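You operate a simulated robot arm through the tools that you are given. There is no shell and no other tool. Be economical: measure what you need, move in short steps, check, and stop when the job is done.

Carry out the task below with a simulated two-armed robot. There is one attempt and no reset: what you move stays moved.

JOB
Take the orange tray and leave it on top of the large white carton on the top of the trolley. Press the test button of the holder to switch it on. Turn the tens dial of the black box to 90 ohm. Fetch the white pen and stand it on top of the white sensor box on the top of the corner table. The order is free. Set down upright: white pen.

The check looks at the end state, three seconds after you hand in, the way a careful person would. Anything else that was tipped, shoved, dropped, spilled or broken makes it a failure.

ROBOT AND FRAMES
Two 7-joint arms with two-finger parallel grippers on one trunk, on a base that drives. Base frame: it is fixed to the floor where the robot stands at the start and does not move with it; the origin is under the middle of the robot, x ahead of it, y to its left, z up. Lengths are in m, angles in rad, forces in N, time in s.
The left shoulder is at the start at [-0.092, 0.119, 0.825], the right one opposite. With the tool pointing down near the work surface each hand reaches from about 0.16 to 0.58 m from the robot's upright axis, wherever it stands, measured 20 degrees to its own side. Places, roughly: large white carton [-1.75, -2.5, 0.75]; tens dial of the black box [-2.6, 2.2, 0.8]; test button of the holder [0.5, 3, 0.8]; white pen (2x2x12 cm) [0.5, 2.6, 0.8]; white sensor box [0.5, 2.5, 0.75]. Payload 3.43 kg a hand.
Tool frame (each hand has its own): the origin (TCP) lies between the finger pads and is the grasp point; the fingertips stand 0.03 m ahead of it; z points along the fingers, y is the line along which they close. Largest opening 0.094 m; finger width 0.028, thickness 0.01; the body of the gripper, 0.05 by 0.096 m, starts 0.055 m behind the TCP.
Orientation is told as [roll, pitch, yaw] about the base's x, y, z axes, in that order, counted from this pose: with the fingers straight down and closing along the base's y, the tool's x points along the base's -x, its y along +y and its z along -z.

CONTROLS
- The arms move only by the tool nudge_tool. It takes "left_increments", "right_increments" or both (then of equal length, played together; a hand with none holds still); each is a list of rows, each a list of 3 entries, a list of its own where there are three numbers: the shift along the tool's x, y, z in units of 30 mm (1.0 is 30 mm), then the turn, a rotation vector about the tool's x, y, z in units of 5 degrees (1.0 is 5 degrees), then the opening, from 0 (shut) to 1 (fully open). In form: [[[tx, ty, tz], [wx, wy, wz], fingers], ...]. A call has 1 to 20 rows; each row shifts and turns the commanded pose from where the row before left it, along the tool's axes as they then stand. A call with a number of a shift or a turn outside -1 to 1 is refused whole. Rows are played at 5 a second. More than 0.05 m and 0.15 rad between two rows, or a gripper value outside its range, and nothing of the call is played. Where a pose cannot be reached the arm comes as near as it can. A force on the tool above 40 N (or 10 N above the force at the start of the call, whichever is more), or a blocked arm, ends the call early, and 0.2 s more pass. Each finger travels about 0.153 m/s and halts on what it meets, pressing with about 34 N; the grip force reading is that of the motor and also rises with nothing between the fingers. The clock runs only during rows and for 0.2 s after the last one: add rows that do not move to give the fingers time. The reply holds the time, the measured pose of the TCP, the force on the tool along the base axes, the opening and the grip force, in the units named above and with some noise, with the torque about the TCP (base axes, N m) and any sound that the robot's microphone picked up, and new pictures: "show" is both (left out), scene, wrist or none (wrist: the cameras of the hands that moved).
- Cameras (640 x 400 px; columns grow to the right, rows downward): "scene" is now at [0.0312, 0.0185, 1.5305]; the picture's right is [0.27, -0.96, 0.00], its down [-0.75, -0.21, -0.62] and it looks along [0.60, 0.17, -0.78] (base axes); focal length 289 px, centre (320, 200). "left" rides on the left gripper at [0.076, -0.014, -0.102] in its tool frame; the picture's right is [0.18, 0.98, 0.00], its down [-0.75, 0.14, -0.64] and it looks along [-0.63, 0.12, 0.77] (tool axes); focal length 243 px, centre (320, 200). "right" rides on the right gripper at [0.076, 0.014, -0.102] in its tool frame; the picture's right is [-0.18, 0.98, 0.00], its down [-0.75, -0.14, -0.64] and it looks along [-0.63, -0.12, 0.77] (tool axes); focal length 243 px, centre (320, 200). There is no depth. A picture from a camera that has moved, and an enlarged one, comes with that camera's place and axes in the base frame and with its lens.
- slide_trunk(by): slides the trunk up (or, below 0, down) by that many m; the arms and the scene camera ride with it, the base frame stays. It gives what a move gives, with no picture.
- steer(legs): drives the robot by 1 to 6 legs, each [ahead, left, turn to the left] in m, m and rad, along the robot's own axes; the way and the turn of a leg run together, so that a leg with both is an arc; at most 1.5 m and 3.142 rad a leg. The arms and the cameras ride along, it lands a little off, and it stops where it bumps. It gives what a move gives, and a new picture of the scene camera.
- pan_tilt(pan, tilt): turns the head with the scene camera to pan (to the left, within 2.496 rad either way) and tilt (down, from -0.506 to 1.204), counted from straight ahead of the robot. It gives what a move gives, and a new picture of the scene camera.
- enlarge(camera, box): a new picture of the part [left, top, right, bottom] of that camera's present view, enlarged. It takes no simulated time.
- hand_in(): hands the job in; it is judged then, once.

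Work in short steps. Places have to be worked out from the pictures, the camera data and where the tool is seen: move nearer, look again, correct. Check each grasp and each placing, and mend what went wrong. You have 165 turns and 260 pictures in all, those below and enlarged ones among them. Open the grippers and draw the arms clear of the work before you hand the job in, unless the task says otherwise.

The tools are called after "Request:" as a command line: name --argument value ..., lists and objects as JSON in quotes. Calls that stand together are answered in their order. nudge_tool: Moves the arms, as the interface text tells. Its arguments: {"type":"object","properties":{"left_increments":{"type":"array","items":{"type":"array"}},"right_increments":{"type":"array","items":{"type":"array"}},"show":{"type":"string","enum":["both","scene","wrist","none"]}},"required":[]} The other tools are called the same way: slide_trunk (by) slides the trunk up or down; steer (legs) drives the base; pan_tilt (pan, tilt) turns the head that bears the scene camera; enlarge (camera, box) takes an enlarged picture of a part of a camera's view; hand_in () hands the job in.

At the start:

```text
time: 0.0
left_eef_pos: [0.3495, 0.3196, 1.0214]
left_tcp_rot: [0.0, 0.0, 0.001]
left_ft_force: [0.2, -0.5, -0.9]
left_torque: [-0.03, -0.01, -0.01]
left_opening: 0.0941
left_finger_force: 0.0
right_eef_pos: [0.3623, -0.0369, 0.9372]
right_tcp_rot: [0.0, -0.001, -0.001]
right_ft_force: [-0.1, 0.4, -0.3]
right_torque: [-0.01, -0.04, 0.01]
right_opening: 0.094
right_finger_force: 0.1
trunk travel left (down, up): [-0.25, 0.085]
robot x, y, heading: [-0.0018, 0.0029, -0.003]
head pan, tilt: [0.272, 0.897]
```

scene: 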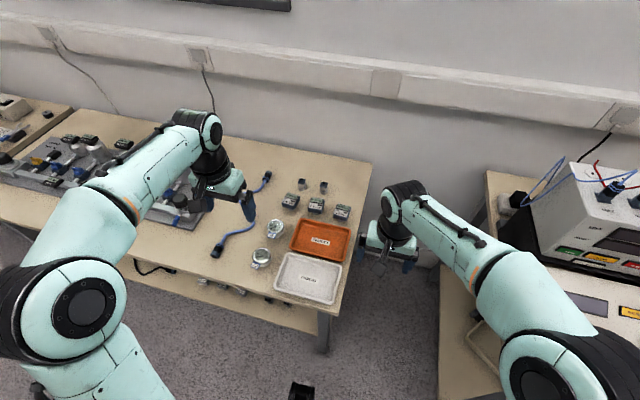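
right: 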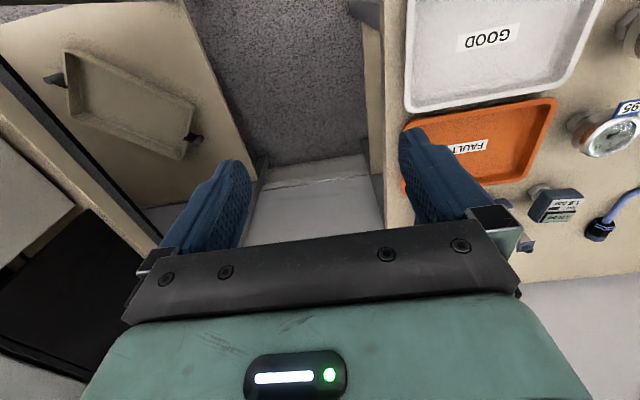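
left: 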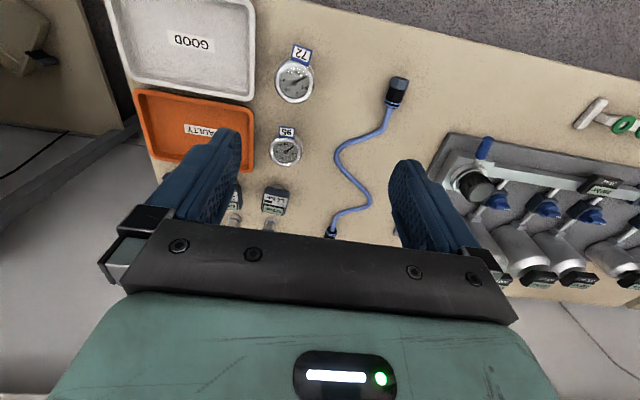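

I start by looking closely at the tray and the surroundings; the tray seems to be near (0.47, 0.15, 0.75).

Request:
enlarge --camera "scene" --box '[220, 150, 400, 320]'

Request:
enlarge --camera "left" --box '[90, 0, 350, 240]'

```text
2.35 times, centred on (310, 235) of scene
camera zoom: at [0.0312, 0.0185, 1.5305], right [0.27, -0.96, 0.0], down [-0.75, -0.21, -0.62], along [0.6, 0.17, -0.78], focal length 680 px, centre (344, 118)
```

zoom: 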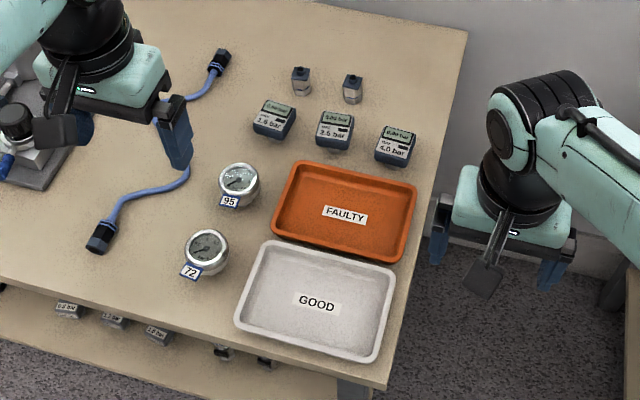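

```text
1.67 times, centred on (220, 120) of left
camera zoom: at [0.2726, 0.3054, 1.1238], right [-0.18, 0.98, 0.0], down [0.75, 0.14, 0.64], along [0.63, 0.12, -0.77], focal length 404 px, centre (487, 333)
```

zoom: 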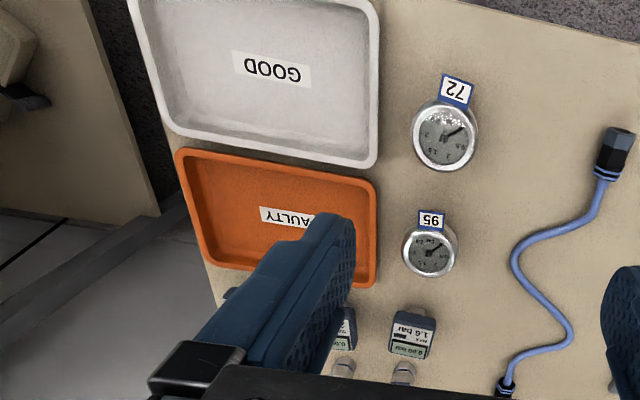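

The tray spans about x 0.42–0.535, y 0.06–0.225, close to the bench's right edge. I bring the right hand above its right short wall to look nearer.

Request:
nudge_tool --right_increments '[[[-0.97, 0.78, 0.5], [0, 0, 0], 1], [[-0.97, 0.78, 0.5], [0, 0, 0], 1], [[-0.97, 0.78, 0.5], [0, 0, 0], 1], [[-0.97, 0.78, 0.5], [0, 0, 0], 1], [[0, 0, 0], [0, 0, 0], 1]]'

```text
time: 1.2
left_eef_pos: [0.3492, 0.3207, 1.0219]
left_tcp_rot: [0.0, 0.0, -0.001]
left_ft_force: [-0.7, -0.2, 0.5]
left_torque: [-0.02, -0.01, -0.01]
left_opening: 0.094
left_finger_force: 0.1
right_eef_pos: [0.4779, 0.0559, 0.8803]
right_tcp_rot: [0.0, 0.0, 0.001]
right_ft_force: [0.0, -0.2, 0.3]
right_torque: [-0.02, 0.0, 0.01]
right_opening: 0.0941
right_finger_force: 0.0
trunk travel left (down, up): [-0.25, 0.085]
robot x, y, heading: [0.0005, 0.0039, 0.001]
head pan, tilt: [0.272, 0.897]
camera scene: at [0.0306, 0.018, 1.5305], right [0.27, -0.96, 0.0], down [-0.75, -0.21, -0.62], along [0.6, 0.17, -0.78], focal length 289 px, centre (320, 200)
camera right: at [0.401, 0.0694, 0.983], right [0.18, 0.98, 0.0], down [0.75, -0.14, 0.64], along [0.63, -0.12, -0.77], focal length 243 px, centre (320, 200)
```

scene: 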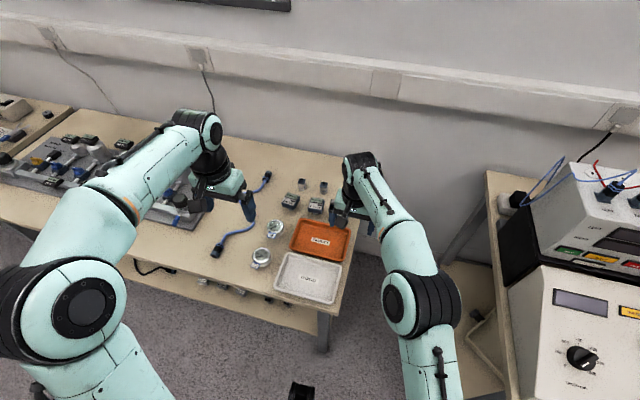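
right: 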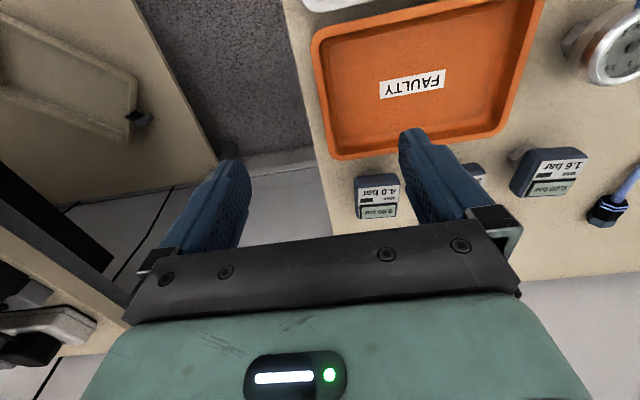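

The tray's right wall is at y≈0.060 and the bench edge at y≈0.042. I go down to just above the rim with the fingers half open.

Request:
nudge_tool --right_increments '[[[0.1, 0.13, 0.9], [0, 0, 0], 0.5], [[0, 0, 0.9], [0, 0, 0], 0.5], [[0, 0, 0.6], [0, 0, 0], 0.5], [[0, 0, 0], [0, 0, 0], 0.5]]' --show "wrist"

Request:
enlarge --camera "scene" --box '[270, 150, 400, 310]'

```text
time: 2.2
left_eef_pos: [0.347, 0.3202, 1.0215]
left_tcp_rot: [-0.001, 0.0, -0.001]
left_ft_force: [-0.2, -0.1, -0.2]
left_torque: [0.01, 0.01, -0.01]
left_opening: 0.0941
left_finger_force: 0.2
right_eef_pos: [0.4749, 0.061, 0.8046]
right_tcp_rot: [0.0, 0.0, 0.0]
right_ft_force: [0.8, 0.0, -0.6]
right_torque: [0.0, -0.01, -0.03]
right_opening: 0.0468
right_finger_force: 0.1
trunk travel left (down, up): [-0.25, 0.085]
robot x, y, heading: [0.0003, 0.0004, 0.001]
head pan, tilt: [0.272, 0.897]
camera right: at [0.3978, 0.074, 0.9078], right [0.18, 0.98, 0.0], down [0.75, -0.14, 0.64], along [0.63, -0.12, -0.77], focal length 243 px, centre (320, 200)
```

right: 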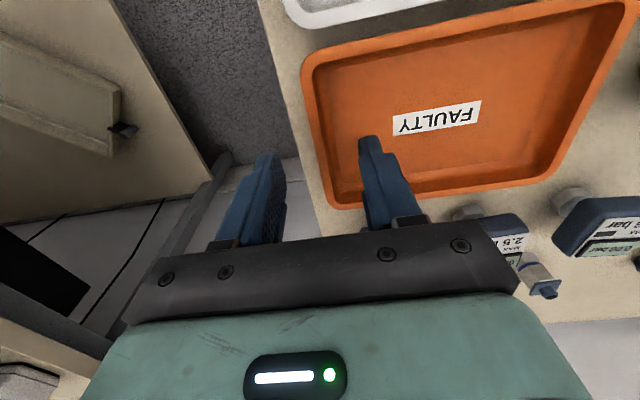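

```text
2.50 times, centred on (335, 230) of scene
camera zoom: at [0.0311, 0.0185, 1.5305], right [0.27, -0.96, 0.0], down [-0.75, -0.21, -0.62], along [0.6, 0.17, -0.78], focal length 723 px, centre (282, 125)
```

zoom: 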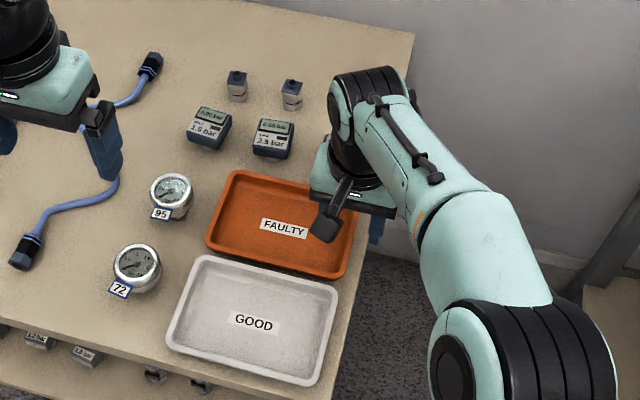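

Fingers straddle the wall. I descend 15 mm more and check.

Request:
nudge_tool --right_increments '[[[0, 0, 0.25], [0, 0, 0], 0.5], [[0, 0, 0.25], [0, 0, 0], 0.5], [[0, 0, 0.1], [0, 0, 0], 0.5]]' --show "wrist"

```text
time: 3.0
left_eef_pos: [0.3496, 0.3199, 1.0228]
left_tcp_rot: [0.001, 0.0, -0.001]
left_ft_force: [-0.1, -0.4, 0.4]
left_torque: [0.03, 0.01, 0.01]
left_opening: 0.0939
left_finger_force: 0.1
right_eef_pos: [0.4746, 0.0597, 0.7878]
right_tcp_rot: [0.0, 0.0, 0.0]
right_ft_force: [0.0, -0.7, -0.3]
right_torque: [0.0, -0.01, -0.04]
right_opening: 0.0471
right_finger_force: 0.1
trunk travel left (down, up): [-0.25, 0.085]
robot x, y, heading: [-0.0002, -0.0002, -0.002]
head pan, tilt: [0.272, 0.897]
camera right: at [0.3979, 0.0742, 0.8901], right [0.18, 0.98, 0.0], down [0.75, -0.14, 0.64], along [0.63, -0.12, -0.77], focal length 243 px, centre (320, 200)
```

right: 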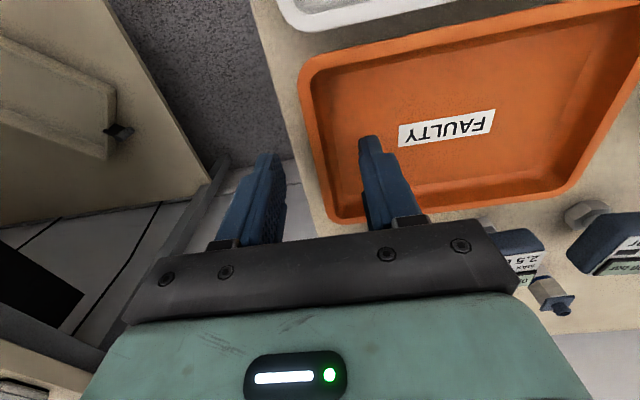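

No contact yet with the tip at z≈0.758. I keep feeling down in small steps.

Request:
nudge_tool --right_increments '[[[0, 0, 0.1], [0, 0, 0], 0.5], [[0, 0, 0.1], [0, 0, 0], 0.5], [[0, 0, 0], [0, 0, 0], 0.5]]' --show "wrist"

```text
time: 3.8
left_eef_pos: [0.3497, 0.3203, 1.0226]
left_tcp_rot: [0.001, 0.0, -0.001]
left_ft_force: [-0.1, -0.1, 0.5]
left_torque: [-0.01, 0.02, -0.02]
left_opening: 0.0939
left_finger_force: 0.1
right_eef_pos: [0.474, 0.0596, 0.7818]
right_tcp_rot: [0.001, 0.0, 0.0]
right_ft_force: [0.2, -0.6, -0.1]
right_torque: [-0.03, -0.01, -0.01]
right_opening: 0.0469
right_finger_force: 0.2
trunk travel left (down, up): [-0.25, 0.085]
robot x, y, heading: [0.001, -0.0014, -0.001]
head pan, tilt: [0.272, 0.897]
camera right: at [0.3981, 0.074, 0.8845], right [0.18, 0.98, 0.0], down [0.75, -0.14, 0.64], along [0.63, -0.12, -0.77], focal length 243 px, centre (320, 200)
```

right: 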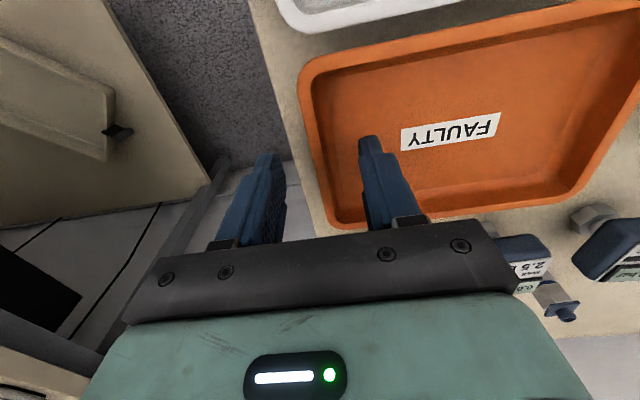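

Still no contact; a bit further down.

Request:
nudge_tool --right_increments '[[[0, 0, 0.07], [0, 0, 0], 0.5], [[0, 0, 0.06], [0, 0, 0], 0.5], [[0, 0, 0], [0, 0, 0], 0.5]]' --show "none"

Request:
nudge_tool --right_increments '[[[0, 0, 0.07], [0, 0, 0], 0.5], [[0, 0, 0.06], [0, 0, 0], 0.5], [[0, 0, 0], [0, 0, 0], 0.5]]' --show "none"

```text
time: 4.6
left_eef_pos: [0.3482, 0.3203, 1.021]
left_tcp_rot: [0.001, 0.0, 0.002]
left_ft_force: [0.0, 0.3, 1.2]
left_torque: [0.0, 0.01, 0.01]
left_opening: 0.094
left_finger_force: 0.1
right_eef_pos: [0.4745, 0.0606, 0.7777]
right_tcp_rot: [0.001, -0.001, 0.001]
right_ft_force: [0.4, 0.0, -0.3]
right_torque: [-0.01, 0.0, -0.01]
right_opening: 0.0471
right_finger_force: 0.1
trunk travel left (down, up): [-0.25, 0.085]
robot x, y, heading: [-0.0018, -0.0001, 0.0]
head pan, tilt: [0.272, 0.897]
```

```text
time: 5.4
left_eef_pos: [0.3469, 0.3206, 1.0212]
left_tcp_rot: [0.001, 0.001, 0.002]
left_ft_force: [0.1, 0.3, 0.5]
left_torque: [-0.01, -0.05, -0.05]
left_opening: 0.0942
left_finger_force: 0.2
right_eef_pos: [0.4759, 0.0601, 0.7729]
right_tcp_rot: [-0.001, 0.001, 0.0]
right_ft_force: [0.2, -0.9, -0.7]
right_torque: [0.01, -0.01, 0.0]
right_opening: 0.0468
right_finger_force: 0.2
trunk travel left (down, up): [-0.25, 0.085]
robot x, y, heading: [0.0011, 0.0006, 0.002]
head pan, tilt: [0.272, 0.897]
```

Tip at 0.743, no contact: the bench is lower than assumed. Continue feeling.

Request:
nudge_tool --right_increments '[[[0, 0, 0.07], [0, 0, 0], 0.5], [[0, 0, 0.06], [0, 0, 0], 0.5], [[0, 0, 0], [0, 0, 0], 0.5]]' --show "wrist"

Request:
enlarge --camera "scene" --box '[280, 190, 390, 290]'

```text
time: 6.2
left_eef_pos: [0.3493, 0.3205, 1.0217]
left_tcp_rot: [0.001, 0.0, 0.001]
left_ft_force: [0.4, 0.3, 0.2]
left_torque: [-0.03, -0.03, -0.03]
left_opening: 0.094
left_finger_force: 0.1
right_eef_pos: [0.4743, 0.0607, 0.7688]
right_tcp_rot: [-0.001, 0.0, -0.001]
right_ft_force: [-0.5, 0.0, -0.2]
right_torque: [0.01, 0.02, -0.02]
right_opening: 0.0467
right_finger_force: 0.1
trunk travel left (down, up): [-0.25, 0.085]
robot x, y, heading: [-0.0007, 0.0009, -0.004]
head pan, tilt: [0.272, 0.897]
camera right: at [0.3983, 0.0743, 0.8727], right [0.18, 0.98, 0.0], down [0.75, -0.14, 0.64], along [0.63, -0.12, -0.77], focal length 243 px, centre (320, 200)
```

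right: 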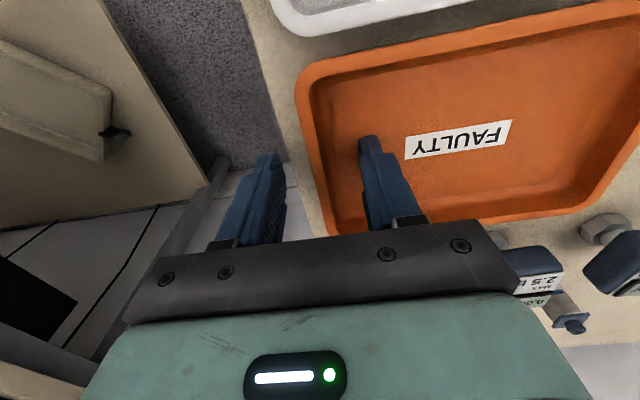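

```text
4.00 times, centred on (335, 240) of scene
camera zoom: at [0.0312, 0.0185, 1.5305], right [0.27, -0.96, 0.0], down [-0.75, -0.21, -0.62], along [0.6, 0.17, -0.78], focal length 1157 px, centre (260, 40)
```

zoom: 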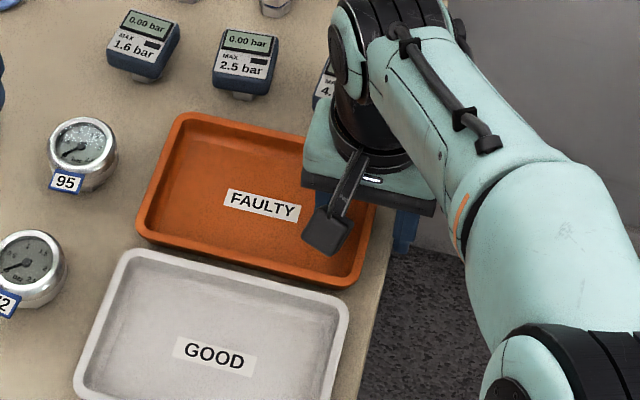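

Triangulating the label puts the tray floor at z≈0.735, so contact should be close. I go on feeling.

Request:
nudge_tool --right_increments '[[[0, 0, 0.06], [0, 0, 0], 0.5], [[0, 0, 0.06], [0, 0, 0], 0.5], [[0, 0, 0], [0, 0, 0], 0.5]]' --show "none"

Request:
nudge_tool --right_increments '[[[0, 0, 0.06], [0, 0, 0], 0.5], [[0, 0, 0], [0, 0, 0], 0.5]]' --show "none"

```text
time: 7.0
left_eef_pos: [0.3488, 0.3196, 1.0209]
left_tcp_rot: [0.002, 0.001, 0.001]
left_ft_force: [-0.1, 0.6, -0.1]
left_torque: [0.0, -0.03, 0.04]
left_opening: 0.094
left_finger_force: 0.1
right_eef_pos: [0.4745, 0.0604, 0.7664]
right_tcp_rot: [-0.002, 0.001, 0.001]
right_ft_force: [-1.1, -0.5, -0.2]
right_torque: [0.03, -0.03, 0.01]
right_opening: 0.047
right_finger_force: 0.0
trunk travel left (down, up): [-0.25, 0.085]
robot x, y, heading: [0.0026, 0.001, 0.001]
head pan, tilt: [0.272, 0.897]
```

```text
time: 7.6
left_eef_pos: [0.3491, 0.3214, 1.0211]
left_tcp_rot: [0.001, 0.0, -0.001]
left_ft_force: [0.3, -0.1, 0.0]
left_torque: [-0.01, 0.05, 0.04]
left_opening: 0.0938
left_finger_force: 0.1
right_eef_pos: [0.4739, 0.0621, 0.7639]
right_tcp_rot: [0.002, -0.003, 0.0]
right_ft_force: [-1.8, -0.1, 5.6]
right_torque: [0.14, 0.09, 0.05]
right_opening: 0.0467
right_finger_force: 0.1
trunk travel left (down, up): [-0.25, 0.085]
robot x, y, heading: [0.0021, -0.0018, -0.002]
head pan, tilt: [0.272, 0.897]
```

Contact with the tray floor (5.6 N) at tip z≈0.734. I raise 4 mm and close the fingers on the wall.

Request:
nudge_tool --right_increments '[[[0, 0, -0.15], [0, 0, 0], 0.5], [[0, 0, 0], [0, 0, 0], 0.3], [[0, 0, 0], [0, 0, 0], 0], [[0, 0, 0], [0, 0, 0], 0], [[0, 0, 0], [0, 0, 0], 0]]' --show "wrist"

Request:
enlarge --camera "scene" --box '[280, 190, 390, 290]'

```text
time: 8.8
left_eef_pos: [0.3489, 0.3208, 1.0224]
left_tcp_rot: [-0.001, 0.001, -0.001]
left_ft_force: [-0.1, 0.1, 0.7]
left_torque: [-0.03, 0.0, 0.0]
left_opening: 0.0938
left_finger_force: 0.0
right_eef_pos: [0.4745, 0.0606, 0.7692]
right_tcp_rot: [0.001, -0.001, 0.0]
right_ft_force: [-0.8, 0.0, 1.6]
right_torque: [0.54, 0.12, 0.07]
right_opening: 0.0039
right_finger_force: 33.5
trunk travel left (down, up): [-0.25, 0.085]
robot x, y, heading: [0.0004, 0.0008, 0.0]
head pan, tilt: [0.272, 0.897]
camera right: at [0.3981, 0.0746, 0.8722], right [0.18, 0.98, 0.0], down [0.75, -0.14, 0.64], along [0.63, -0.12, -0.77], focal length 243 px, centre (320, 200)
```

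right: 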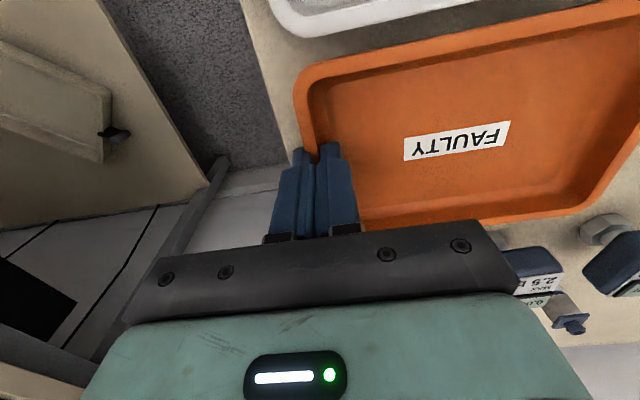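

```text
4.00 times, centred on (335, 240) of scene
camera zoom: at [0.031, 0.0185, 1.5305], right [0.27, -0.96, 0.0], down [-0.75, -0.21, -0.62], along [0.6, 0.17, -0.78], focal length 1157 px, centre (260, 40)
```

zoom: 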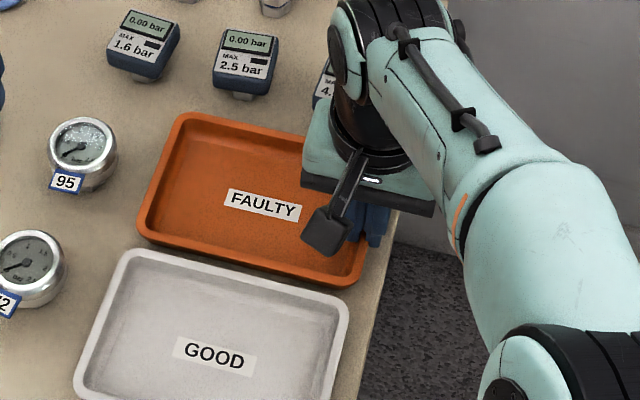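

Gripped a 4 mm wall. I lift straight up about 20 cm, slowly at first.

Request:
nudge_tool --right_increments '[[[0, 0, -0.4], [0, 0, 0], 0], [[0, 0, -0.6], [0, 0, 0], 0], [[0, 0, -0.8], [0, 0, 0], 0], [[0, 0, -1], [0, 0, 0], 0], [[0, 0, -1], [0, 0, 0], 0], [[0, 0, -1], [0, 0, 0], 0], [[0, 0, -1], [0, 0, 0], 0], [[0, 0, -0.7], [0, 0, 0], 0], [[0, 0, 0], [0, 0, 0], 0]]'

```text
time: 10.8
left_eef_pos: [0.3488, 0.3216, 1.0218]
left_tcp_rot: [0.0, 0.0, -0.001]
left_ft_force: [-0.5, -0.8, -0.2]
left_torque: [-0.03, 0.0, -0.01]
left_opening: 0.0942
left_finger_force: 0.0
right_eef_pos: [0.4741, 0.0616, 0.9614]
right_tcp_rot: [0.0, 0.001, 0.002]
right_ft_force: [-0.8, -0.2, -0.4]
right_torque: [0.0, 0.01, -0.01]
right_opening: 0.0
right_finger_force: 33.6
trunk travel left (down, up): [-0.25, 0.085]
robot x, y, heading: [0.0021, 0.0011, 0.002]
head pan, tilt: [0.272, 0.897]
camera scene: at [0.0312, 0.0184, 1.5305], right [0.27, -0.96, 0.0], down [-0.75, -0.21, -0.62], along [0.6, 0.17, -0.78], focal length 289 px, centre (320, 200)
camera right: at [0.3979, 0.0745, 1.0654], right [0.18, 0.98, 0.0], down [0.75, -0.14, 0.64], along [0.63, -0.12, -0.77], focal length 243 px, centre (320, 200)
```

scene: 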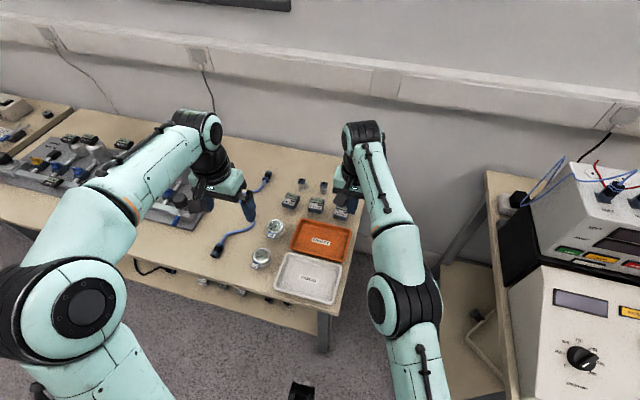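
right: 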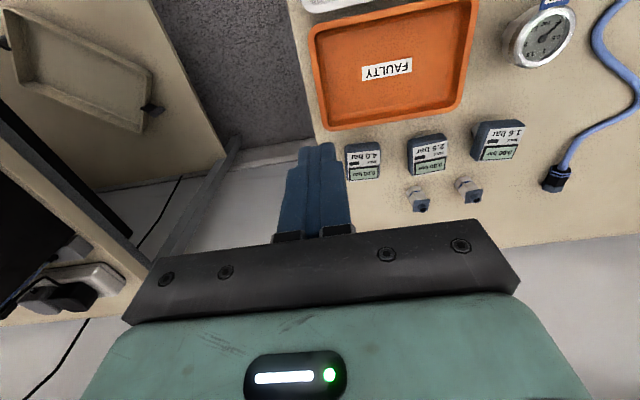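

The tray slipped out (opening 0): the wall probably flares so the vertical pads gripped only an edge. I look at its wall profile.

Request:
enlarge --camera "right" --box '[290, 0, 500, 140]'

Request:
enlarge --camera "scene" --box '[280, 210, 360, 280]'

```text
2.86 times, centred on (395, 70) of right
camera zoom: at [0.3979, 0.0745, 1.0654], right [0.18, 0.98, 0.0], down [0.75, -0.14, 0.64], along [0.63, -0.12, -0.77], focal length 693 px, centre (106, 571)
```

zoom: 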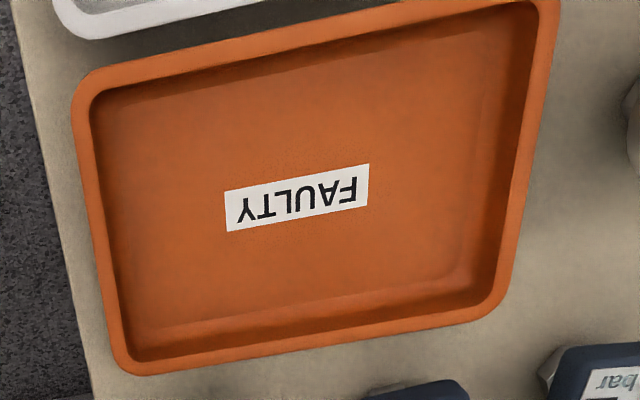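

```text
5.71 times, centred on (320, 245) of scene
camera zoom: at [0.0312, 0.0184, 1.5305], right [0.27, -0.96, 0.0], down [-0.75, -0.21, -0.62], along [0.6, 0.17, -0.78], focal length 1652 px, centre (320, -57)
```

zoom: 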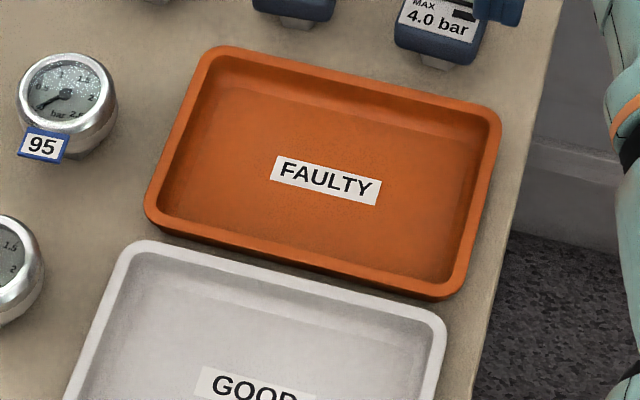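

The wall is upright, ~4 mm thick; one-handed the tray's cantilever moment is too big. I'll use both hands on the two short walls: left to (0.482, 0.222), right to (0.474, 0.060), both above the rim first.

Request:
nudge_tool --right_increments '[[[0, 0, 0], [0, 0, 0], 0.4], [[0, -0.03, 0.9], [0, 0, 0], 0.4], [[0, 0, 0.9], [0, 0, 0], 0.4], [[0, 0, 0.9], [0, 0, 0], 0.4], [[0, 0, 0.9], [0, 0, 0], 0.4], [[0, 0, 0.9], [0, 0, 0], 0.4], [[0, 0, 0.6], [0, 0, 0], 0.4], [[0, 0, 0], [0, 0, 0], 0.4]]' --left_increments '[[[-0.74, -0.55, 0.9], [0, 0, 0], 0.32], [[-0.74, -0.55, 0.9], [0, 0, 0], 0.32], [[-0.74, -0.55, 0.9], [0, 0, 0], 0.32], [[-0.74, -0.55, 0.9], [0, 0, 0], 0.32], [[-0.74, -0.55, 0.9], [0, 0, 0], 0.32], [[-0.74, -0.55, 0.9], [0, 0, 0], 0.32], [[0, 0, 0.8], [0, 0, 0], 0.32], [[0, 0, 0.4], [0, 0, 0], 0.32]]'

```text
time: 12.6
left_eef_pos: [0.4826, 0.2216, 0.8226]
left_tcp_rot: [0.0, -0.002, 0.0]
left_ft_force: [-0.8, 0.6, 0.5]
left_torque: [0.02, 0.01, -0.02]
left_opening: 0.0299
left_finger_force: 0.0
right_eef_pos: [0.4753, 0.0608, 0.8111]
right_tcp_rot: [0.0, 0.0, 0.003]
right_ft_force: [-0.4, 0.1, -0.3]
right_torque: [0.02, -0.01, 0.02]
right_opening: 0.0379
right_finger_force: 0.1
trunk travel left (down, up): [-0.25, 0.085]
robot x, y, heading: [-0.0013, 0.0043, 0.0]
head pan, tilt: [0.272, 0.897]
camera scene: at [0.0314, 0.0184, 1.5305], right [0.27, -0.96, 0.0], down [-0.75, -0.21, -0.62], along [0.6, 0.17, -0.78], focal length 289 px, centre (320, 200)
camera right: at [0.3981, 0.0735, 0.9133], right [0.18, 0.98, 0.0], down [0.75, -0.14, 0.64], along [0.63, -0.12, -0.77], focal length 243 px, centre (320, 200)
camera left: at [0.406, 0.206, 0.9255], right [-0.18, 0.98, 0.0], down [0.75, 0.14, 0.64], along [0.63, 0.12, -0.77], focal length 243 px, centre (320, 200)
```

scene: 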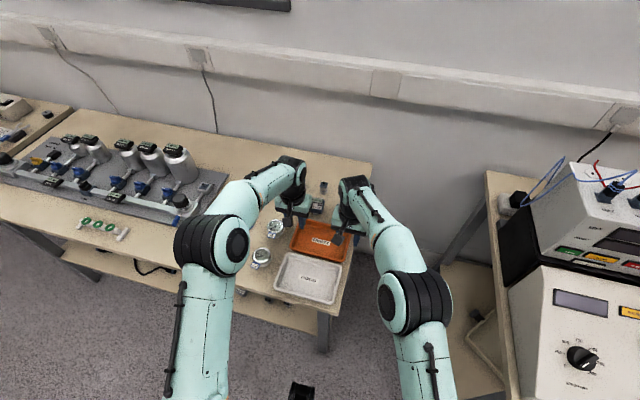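
right: 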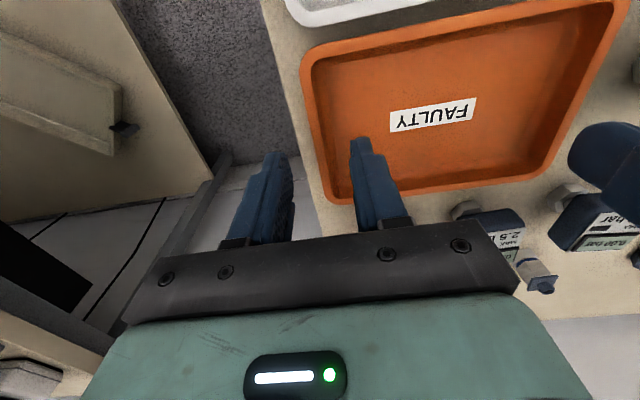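
left: 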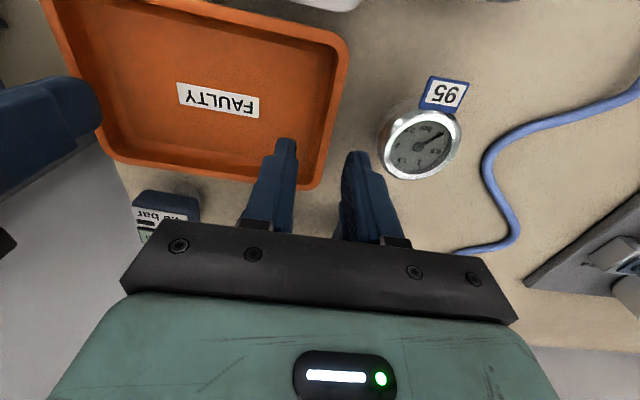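

Both straddle the walls; left wall centre is ≈0.225, so a 3 mm correction. I descend both to tips ≈8 mm above the floor.

Request:
nudge_tool --right_increments '[[[0, -0.05, 0.5], [0, 0, 0], 0.4], [[0, 0, 0.4], [0, 0, 0], 0.4], [[0, 0, 0.4], [0, 0, 0], 0.4], [[0, 0, 0], [0, 0, 0], 0.4]]' --left_increments '[[[0, 0.1, 0.7], [0, 0, 0], 0.32], [[0, 0, 0.5], [0, 0, 0], 0.32], [[0, 0, 0.45], [0, 0, 0], 0.32], [[0, 0, 0], [0, 0, 0], 0.32]]' --show "wrist"

```text
time: 13.6
left_eef_pos: [0.4822, 0.2253, 0.7748]
left_tcp_rot: [0.0, 0.001, 0.0]
left_ft_force: [0.8, 0.1, -0.3]
left_torque: [-0.07, -0.02, -0.01]
left_opening: 0.0301
left_finger_force: 0.1
right_eef_pos: [0.4749, 0.058, 0.7725]
right_tcp_rot: [0.0, -0.001, 0.001]
right_ft_force: [-0.5, -0.2, 0.6]
right_torque: [0.04, 0.03, 0.01]
right_opening: 0.0376
right_finger_force: 0.1
trunk travel left (down, up): [-0.25, 0.085]
robot x, y, heading: [0.0019, -0.0035, 0.0]
head pan, tilt: [0.272, 0.897]
camera right: at [0.3976, 0.0727, 0.8754], right [0.18, 0.98, 0.0], down [0.75, -0.14, 0.64], along [0.63, -0.12, -0.77], focal length 243 px, centre (320, 200)
camera left: at [0.406, 0.2104, 0.8767], right [-0.18, 0.98, 0.0], down [0.75, 0.14, 0.64], along [0.63, 0.12, -0.77], focal length 243 px, centre (320, 200)
```

right: 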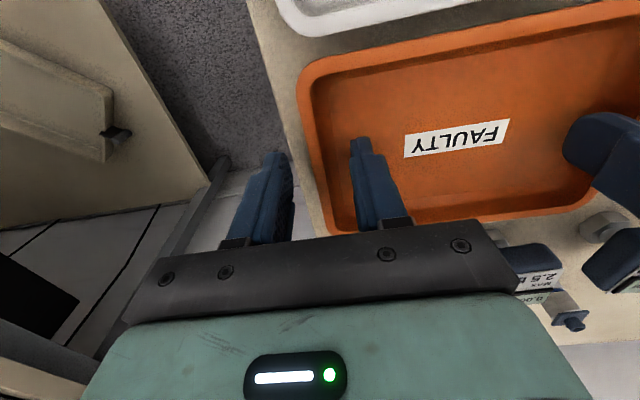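
left: 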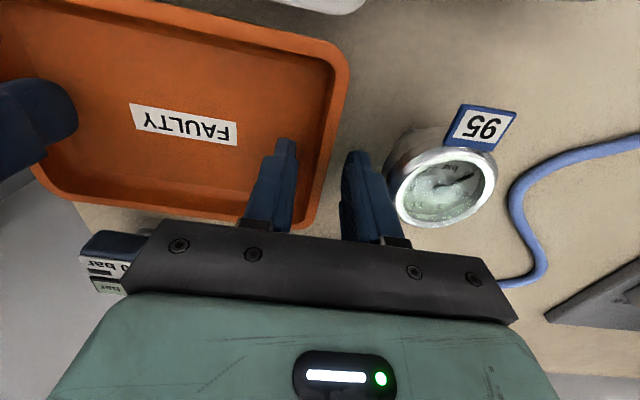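

Good clearance. I descend 7–8 mm more so the tips end just above the floor, and close both.

Request:
nudge_tool --right_increments '[[[0, 0, 0.12], [0, 0, 0], 0.4], [[0, 0, 0.1], [0, 0, 0], 0.4], [[0, 0, 0], [0, 0, 0], 0.4]]' --left_increments '[[[0, 0, 0.15], [0, 0, 0], 0.32], [[0, 0, 0.12], [0, 0, 0], 0.32], [[0, 0, 0], [0, 0, 0], 0.32]]' --show "none"

Request:
nudge_tool --right_increments '[[[0, 0, 0], [0, 0, 0], 0.2], [[0, 0, 0], [0, 0, 0], 0], [[0, 0, 0], [0, 0, 0], 0], [[0, 0, 0], [0, 0, 0], 0]]' --left_increments '[[[0, 0, 0], [0, 0, 0], 0.2], [[0, 0, 0], [0, 0, 0], 0], [[0, 0, 0], [0, 0, 0], 0], [[0, 0, 0], [0, 0, 0], 0]]' --show "wrist"

```text
time: 14.4
left_eef_pos: [0.4823, 0.2253, 0.7663]
left_tcp_rot: [-0.001, 0.0, -0.001]
left_ft_force: [-0.3, -0.3, 0.2]
left_torque: [0.0, -0.01, 0.0]
left_opening: 0.03
left_finger_force: 0.1
right_eef_pos: [0.4742, 0.0585, 0.7658]
right_tcp_rot: [0.0, -0.001, 0.001]
right_ft_force: [-0.1, -0.6, 0.7]
right_torque: [-0.02, -0.01, 0.03]
right_opening: 0.0376
right_finger_force: 0.0
trunk travel left (down, up): [-0.25, 0.085]
robot x, y, heading: [0.0012, -0.0003, -0.002]
head pan, tilt: [0.272, 0.897]
```

```text
time: 15.4
left_eef_pos: [0.4824, 0.2239, 0.767]
left_tcp_rot: [-0.001, 0.0, -0.002]
left_ft_force: [-2.7, -6.0, 0.5]
left_torque: [-0.75, 0.02, -0.28]
left_opening: 0.0045
left_finger_force: 34.4
right_eef_pos: [0.4741, 0.0591, 0.765]
right_tcp_rot: [0.0, -0.003, -0.001]
right_ft_force: [4.2, 5.2, -0.1]
right_torque: [0.78, 0.03, -0.33]
right_opening: 0.0047
right_finger_force: 34.1
trunk travel left (down, up): [-0.25, 0.085]
robot x, y, heading: [-0.0014, 0.0002, 0.001]
head pan, tilt: [0.272, 0.897]
camera right: at [0.3979, 0.0728, 0.8685], right [0.18, 0.98, 0.0], down [0.75, -0.14, 0.64], along [0.63, -0.12, -0.77], focal length 243 px, centre (320, 200)
camera left: at [0.406, 0.2091, 0.8686], right [-0.18, 0.98, 0.0], down [0.75, 0.14, 0.64], along [0.63, 0.12, -0.77], focal length 243 px, centre (320, 200)
```

right: 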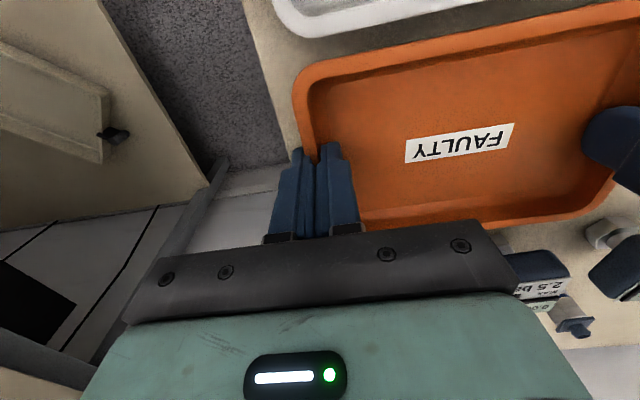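
left: 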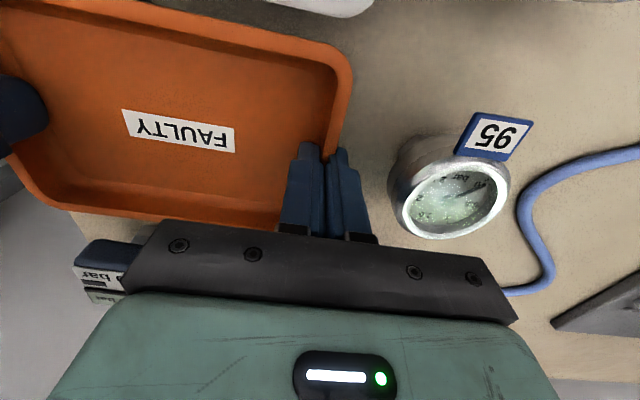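

Both walls gripped (4.5 mm). I lift both together slowly.

Request:
nudge_tool --right_increments '[[[0, 0, -0.2], [0, 0, 0], 0], [[0, 0, -0.3], [0, 0, 0], 0], [[0, 0, -0.5], [0, 0, 0], 0], [[0, 0, 0], [0, 0, 0], 0]]' --left_increments '[[[0, 0, -0.2], [0, 0, 0], 0], [[0, 0, -0.3], [0, 0, 0], 0], [[0, 0, -0.5], [0, 0, 0], 0], [[0, 0, 0], [0, 0, 0], 0]]' --show "wrist"

```text
time: 16.4
left_eef_pos: [0.4827, 0.2234, 0.7957]
left_tcp_rot: [-0.001, 0.002, -0.002]
left_ft_force: [-4.0, -8.8, -1.1]
left_torque: [-0.77, 0.0, -0.44]
left_opening: 0.0046
left_finger_force: 33.9
right_eef_pos: [0.4753, 0.0605, 0.7961]
right_tcp_rot: [0.002, 0.0, 0.001]
right_ft_force: [3.2, 9.0, -0.3]
right_torque: [0.82, 0.01, -0.13]
right_opening: 0.0046
right_finger_force: 33.9
trunk travel left (down, up): [-0.25, 0.085]
robot x, y, heading: [0.0029, -0.0007, -0.001]
head pan, tilt: [0.272, 0.897]
camera right: at [0.3981, 0.073, 0.8988], right [0.18, 0.98, 0.0], down [0.75, -0.14, 0.64], along [0.63, -0.12, -0.77], focal length 243 px, centre (320, 200)
camera left: at [0.4056, 0.2092, 0.8975], right [-0.18, 0.98, 0.0], down [0.75, 0.14, 0.64], along [0.63, 0.12, -0.77], focal length 243 px, centre (320, 200)
```

right: 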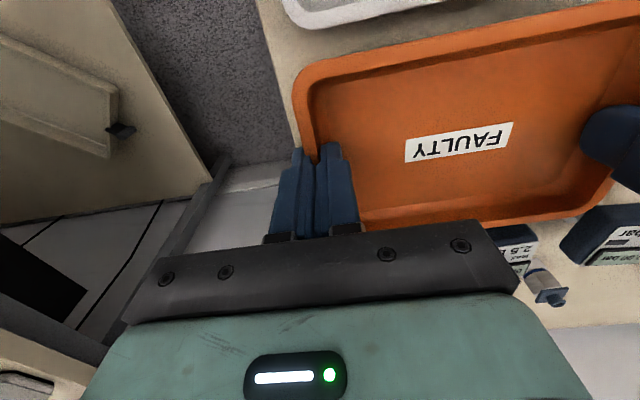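
left: 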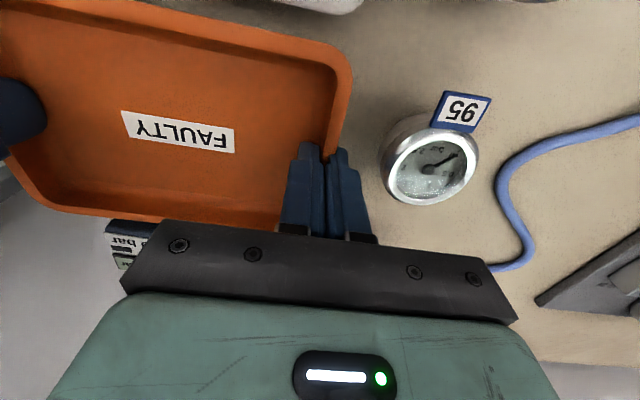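

The tray is up, held by both hands. I lift further 15 cm while relieving the tension a little.

Request:
nudge_tool --right_increments '[[[0, 0.04, -0.6], [0, 0, 0], 0], [[0, 0.03, -0.8], [0, 0, 0], 0], [[0, 0, -0.8], [0, 0, 0], 0], [[0, 0, -0.8], [0, 0, 0], 0], [[0, 0, -0.8], [0, 0, 0], 0], [[0, 0, -0.8], [0, 0, 0], 0], [[0, 0, -0.6], [0, 0, 0], 0], [[0, 0, 0], [0, 0, 0], 0]]' --left_increments '[[[0, -0.04, -0.6], [0, 0, 0], 0], [[0, -0.03, -0.8], [0, 0, 0], 0], [[0, 0, -0.8], [0, 0, 0], 0], [[0, 0, -0.8], [0, 0, 0], 0], [[0, 0, -0.8], [0, 0, 0], 0], [[0, 0, -0.8], [0, 0, 0], 0], [[0, 0, -0.6], [0, 0, 0], 0], [[0, 0, 0], [0, 0, 0], 0]]' --show "scene"

Request:
pan_tilt --pan -2.4 --tilt 0.45

Request:
pan_tilt --pan 2.4 --tilt 0.45

Request:
pan_tilt --pan 1.3 --tilt 0.45

```text
time: 18.2
left_eef_pos: [0.4828, 0.2229, 0.9526]
left_tcp_rot: [0.003, -0.001, 0.001]
left_ft_force: [-2.0, 13.8, -1.0]
left_torque: [-0.28, 0.35, -0.38]
left_opening: 0.0045
left_finger_force: 34.2
right_eef_pos: [0.4751, 0.0599, 0.951]
right_tcp_rot: [-0.004, -0.001, -0.001]
right_ft_force: [3.0, -13.3, 0.0]
right_torque: [0.39, -0.33, -0.13]
right_opening: 0.0046
right_finger_force: 34.0
trunk travel left (down, up): [-0.25, 0.085]
robot x, y, heading: [0.0012, 0.0045, 0.005]
head pan, tilt: [0.272, 0.897]
camera scene: at [0.0315, 0.0186, 1.5305], right [0.27, -0.96, 0.0], down [-0.75, -0.21, -0.62], along [0.6, 0.17, -0.78], focal length 289 px, centre (320, 200)
```

scene: 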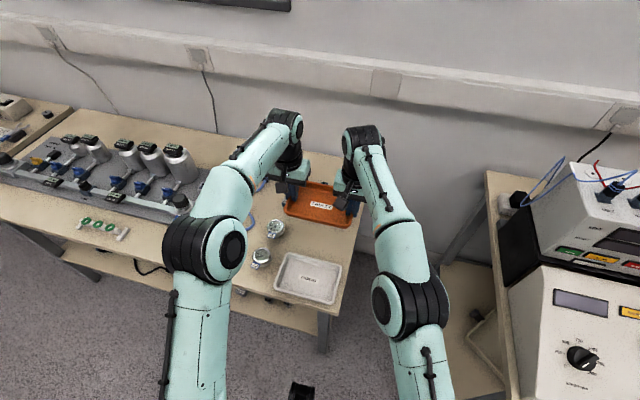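

```text
time: 20.6
left_eef_pos: [0.4823, 0.2235, 0.952]
left_tcp_rot: [0.005, -0.001, 0.0]
left_ft_force: [-1.8, 22.0, -1.3]
left_torque: [-0.1, 0.06, -0.66]
left_opening: 0.0047
left_finger_force: 34.2
right_eef_pos: [0.4751, 0.0589, 0.9514]
right_tcp_rot: [-0.004, -0.002, -0.003]
right_ft_force: [3.3, -22.5, -0.6]
right_torque: [0.16, -0.04, 0.09]
right_opening: 0.0047
right_finger_force: 33.9
trunk travel left (down, up): [-0.25, 0.085]
robot x, y, heading: [-0.0007, -0.0013, -0.001]
head pan, tilt: [-2.4, 0.45]
camera scene: at [-0.1093, -0.0639, 1.5685], right [-0.68, 0.74, 0.0], down [0.32, 0.29, -0.9], along [-0.66, -0.61, -0.44], focal length 289 px, centre (320, 200)
```

scene: 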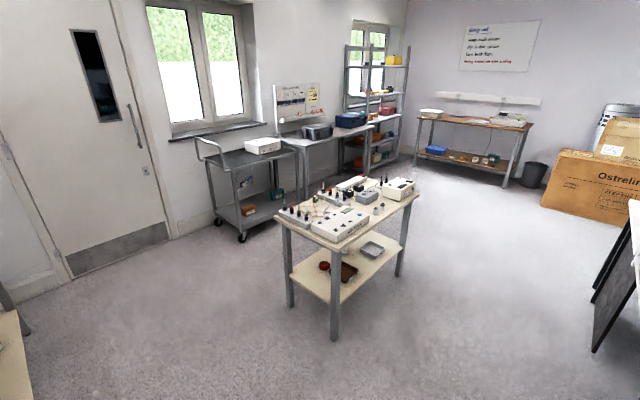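

```text
time: 24.4
left_eef_pos: [0.4827, 0.2236, 0.9534]
left_tcp_rot: [0.005, 0.001, 0.0]
left_ft_force: [-3.4, 22.5, -0.5]
left_torque: [-0.11, 0.01, -0.69]
left_opening: 0.0044
left_finger_force: 33.8
right_eef_pos: [0.4751, 0.0594, 0.9508]
right_tcp_rot: [-0.002, -0.002, -0.002]
right_ft_force: [2.8, -22.3, -1.2]
right_torque: [0.23, -0.03, 0.03]
right_opening: 0.0048
right_finger_force: 34.3
trunk travel left (down, up): [-0.25, 0.085]
robot x, y, heading: [0.0048, -0.0017, -0.001]
head pan, tilt: [2.4, 0.45]
camera scene: at [-0.1093, 0.0604, 1.5685], right [0.68, 0.74, 0.0], down [0.32, -0.29, -0.9], along [-0.66, 0.61, -0.44], focal length 289 px, centre (320, 200)
```

scene: 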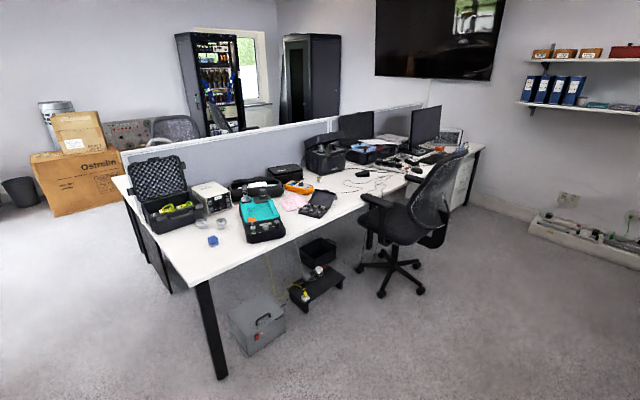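

```text
time: 25.7
left_eef_pos: [0.4812, 0.2242, 0.9515]
left_tcp_rot: [0.006, -0.001, 0.003]
left_ft_force: [-2.8, 23.0, -1.1]
left_torque: [-0.11, 0.02, -0.64]
left_opening: 0.0042
left_finger_force: 33.8
right_eef_pos: [0.4754, 0.0597, 0.9517]
right_tcp_rot: [-0.003, -0.001, 0.0]
right_ft_force: [3.1, -21.9, -0.1]
right_torque: [0.17, 0.02, 0.05]
right_opening: 0.0044
right_finger_force: 34.0
trunk travel left (down, up): [-0.25, 0.085]
robot x, y, heading: [-0.0031, 0.0013, -0.002]
head pan, tilt: [1.3, 0.45]
camera scene: at [-0.0171, 0.0868, 1.5685], right [0.96, -0.27, 0.0], down [-0.12, -0.42, -0.9], along [0.24, 0.87, -0.44], focal length 289 px, centre (320, 200)
```

scene: 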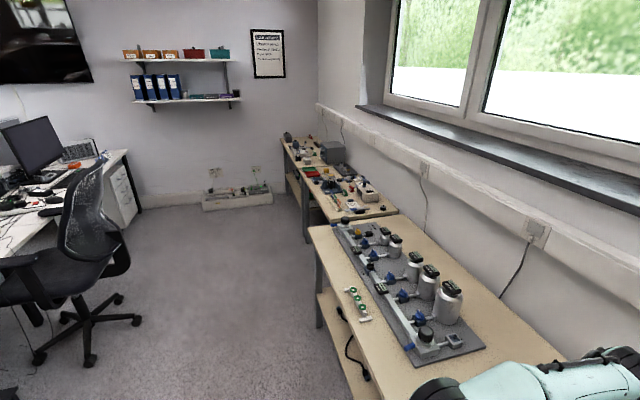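

Both hands hold the tray level; squeeze is 22 N so I relax it ~1 mm per side and pull the tray nearer. Then I back off to x≈-0.55, turn right and look ahead with the head straight.

Request:
nudge_tool --right_increments '[[[0, -0.03, 0], [0, 0, 0], 0], [[0.5, 0, -0.3], [0, 0, 0], 0], [[0.8, 0, -0.3], [0, 0, 0], 0], [[0.8, 0, 0], [0, 0, 0], 0], [[0.4, 0, 0], [0, 0, 0], 0], [[0, 0, 0], [0, 0, 0], 0]]' --left_increments '[[[0, 0.03, 0], [0, 0, 0], 0], [[0.5, 0, -0.3], [0, 0, 0], 0], [[0.8, 0, -0.3], [0, 0, 0], 0], [[0.8, 0, 0], [0, 0, 0], 0], [[0.4, 0, 0], [0, 0, 0], 0], [[0, 0, 0], [0, 0, 0], 0]]' --show "none"

Request:
pan_tilt --pan 0.0 --tilt 0.6

Request:
steer --legs '[[-0.55, 0, 0], [0, 0, -1.571]]'

```text
time: 27.1
left_eef_pos: [0.4071, 0.2233, 0.971]
left_tcp_rot: [0.002, 0.001, -0.001]
left_ft_force: [-1.6, 19.1, -0.4]
left_torque: [-0.2, -0.2, -0.63]
left_opening: 0.0045
left_finger_force: 34.5
right_eef_pos: [0.3997, 0.0606, 0.9703]
right_tcp_rot: [-0.002, 0.0, 0.0]
right_ft_force: [3.1, -20.0, -0.4]
right_torque: [0.19, 0.18, 0.05]
right_opening: 0.0044
right_finger_force: 33.9
trunk travel left (down, up): [-0.25, 0.085]
robot x, y, heading: [-0.0005, -0.0015, -0.0]
head pan, tilt: [1.3, 0.45]
```

```text
time: 28.6
left_eef_pos: [0.4058, 0.2252, 0.9702]
left_tcp_rot: [0.004, 0.001, 0.003]
left_ft_force: [-2.0, 20.1, -1.6]
left_torque: [-0.19, -0.27, -0.5]
left_opening: 0.0044
left_finger_force: 34.4
right_eef_pos: [0.4009, 0.0598, 0.97]
right_tcp_rot: [-0.002, -0.001, -0.001]
right_ft_force: [1.6, -20.1, -0.2]
right_torque: [0.23, 0.26, 0.11]
right_opening: 0.0045
right_finger_force: 34.1
trunk travel left (down, up): [-0.25, 0.085]
robot x, y, heading: [0.0004, -0.0007, -0.0]
head pan, tilt: [0.0, 0.6]
camera scene: at [0.0468, -0.0017, 1.555], right [0.0, -1.0, 0.0], down [-0.56, 0.0, -0.83], along [0.83, 0.0, -0.56], focal length 289 px, centre (320, 200)
```

scene: 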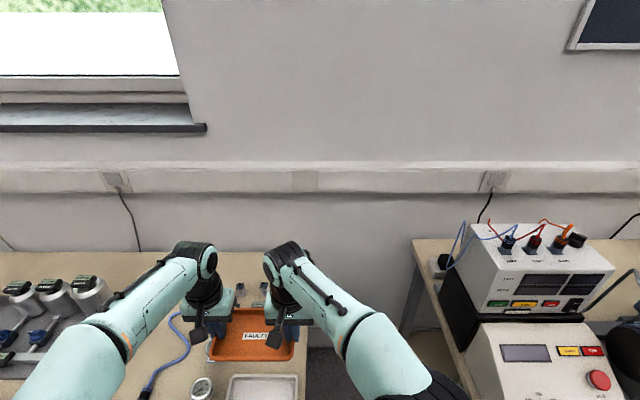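

```text
time: 35.5
left_eef_pos: [-0.3148, -0.4047, 0.9692]
left_tcp_rot: [0.001, 0.0, -1.539]
left_ft_force: [20.1, -3.1, -1.0]
left_torque: [0.36, 0.18, 0.42]
left_opening: 0.0047
left_finger_force: 34.0
right_eef_pos: [-0.4793, -0.4036, 0.9716]
right_tcp_rot: [-0.002, 0.0, -1.539]
right_ft_force: [-20.2, 3.1, -0.5]
right_torque: [-0.33, -0.25, 0.02]
right_opening: 0.0045
right_finger_force: 33.9
trunk travel left (down, up): [-0.25, 0.085]
robot x, y, heading: [-0.554, -0.0024, -1.535]
head pan, tilt: [0.0, 0.6]
camera scene: at [-0.5493, -0.0508, 1.555], right [-1.0, -0.03, 0.0], down [-0.02, 0.56, -0.83], along [0.03, -0.82, -0.56], focal length 289 px, centre (320, 200)
```

scene: 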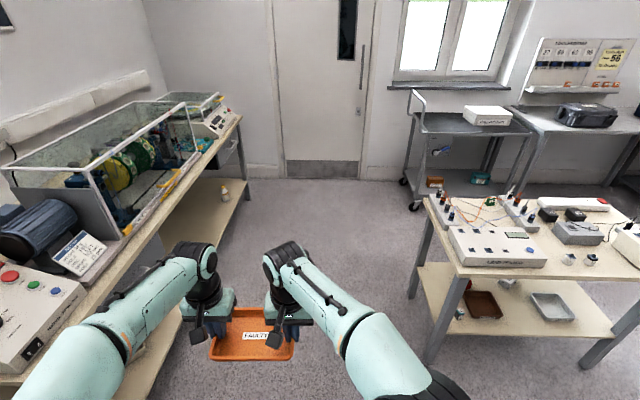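

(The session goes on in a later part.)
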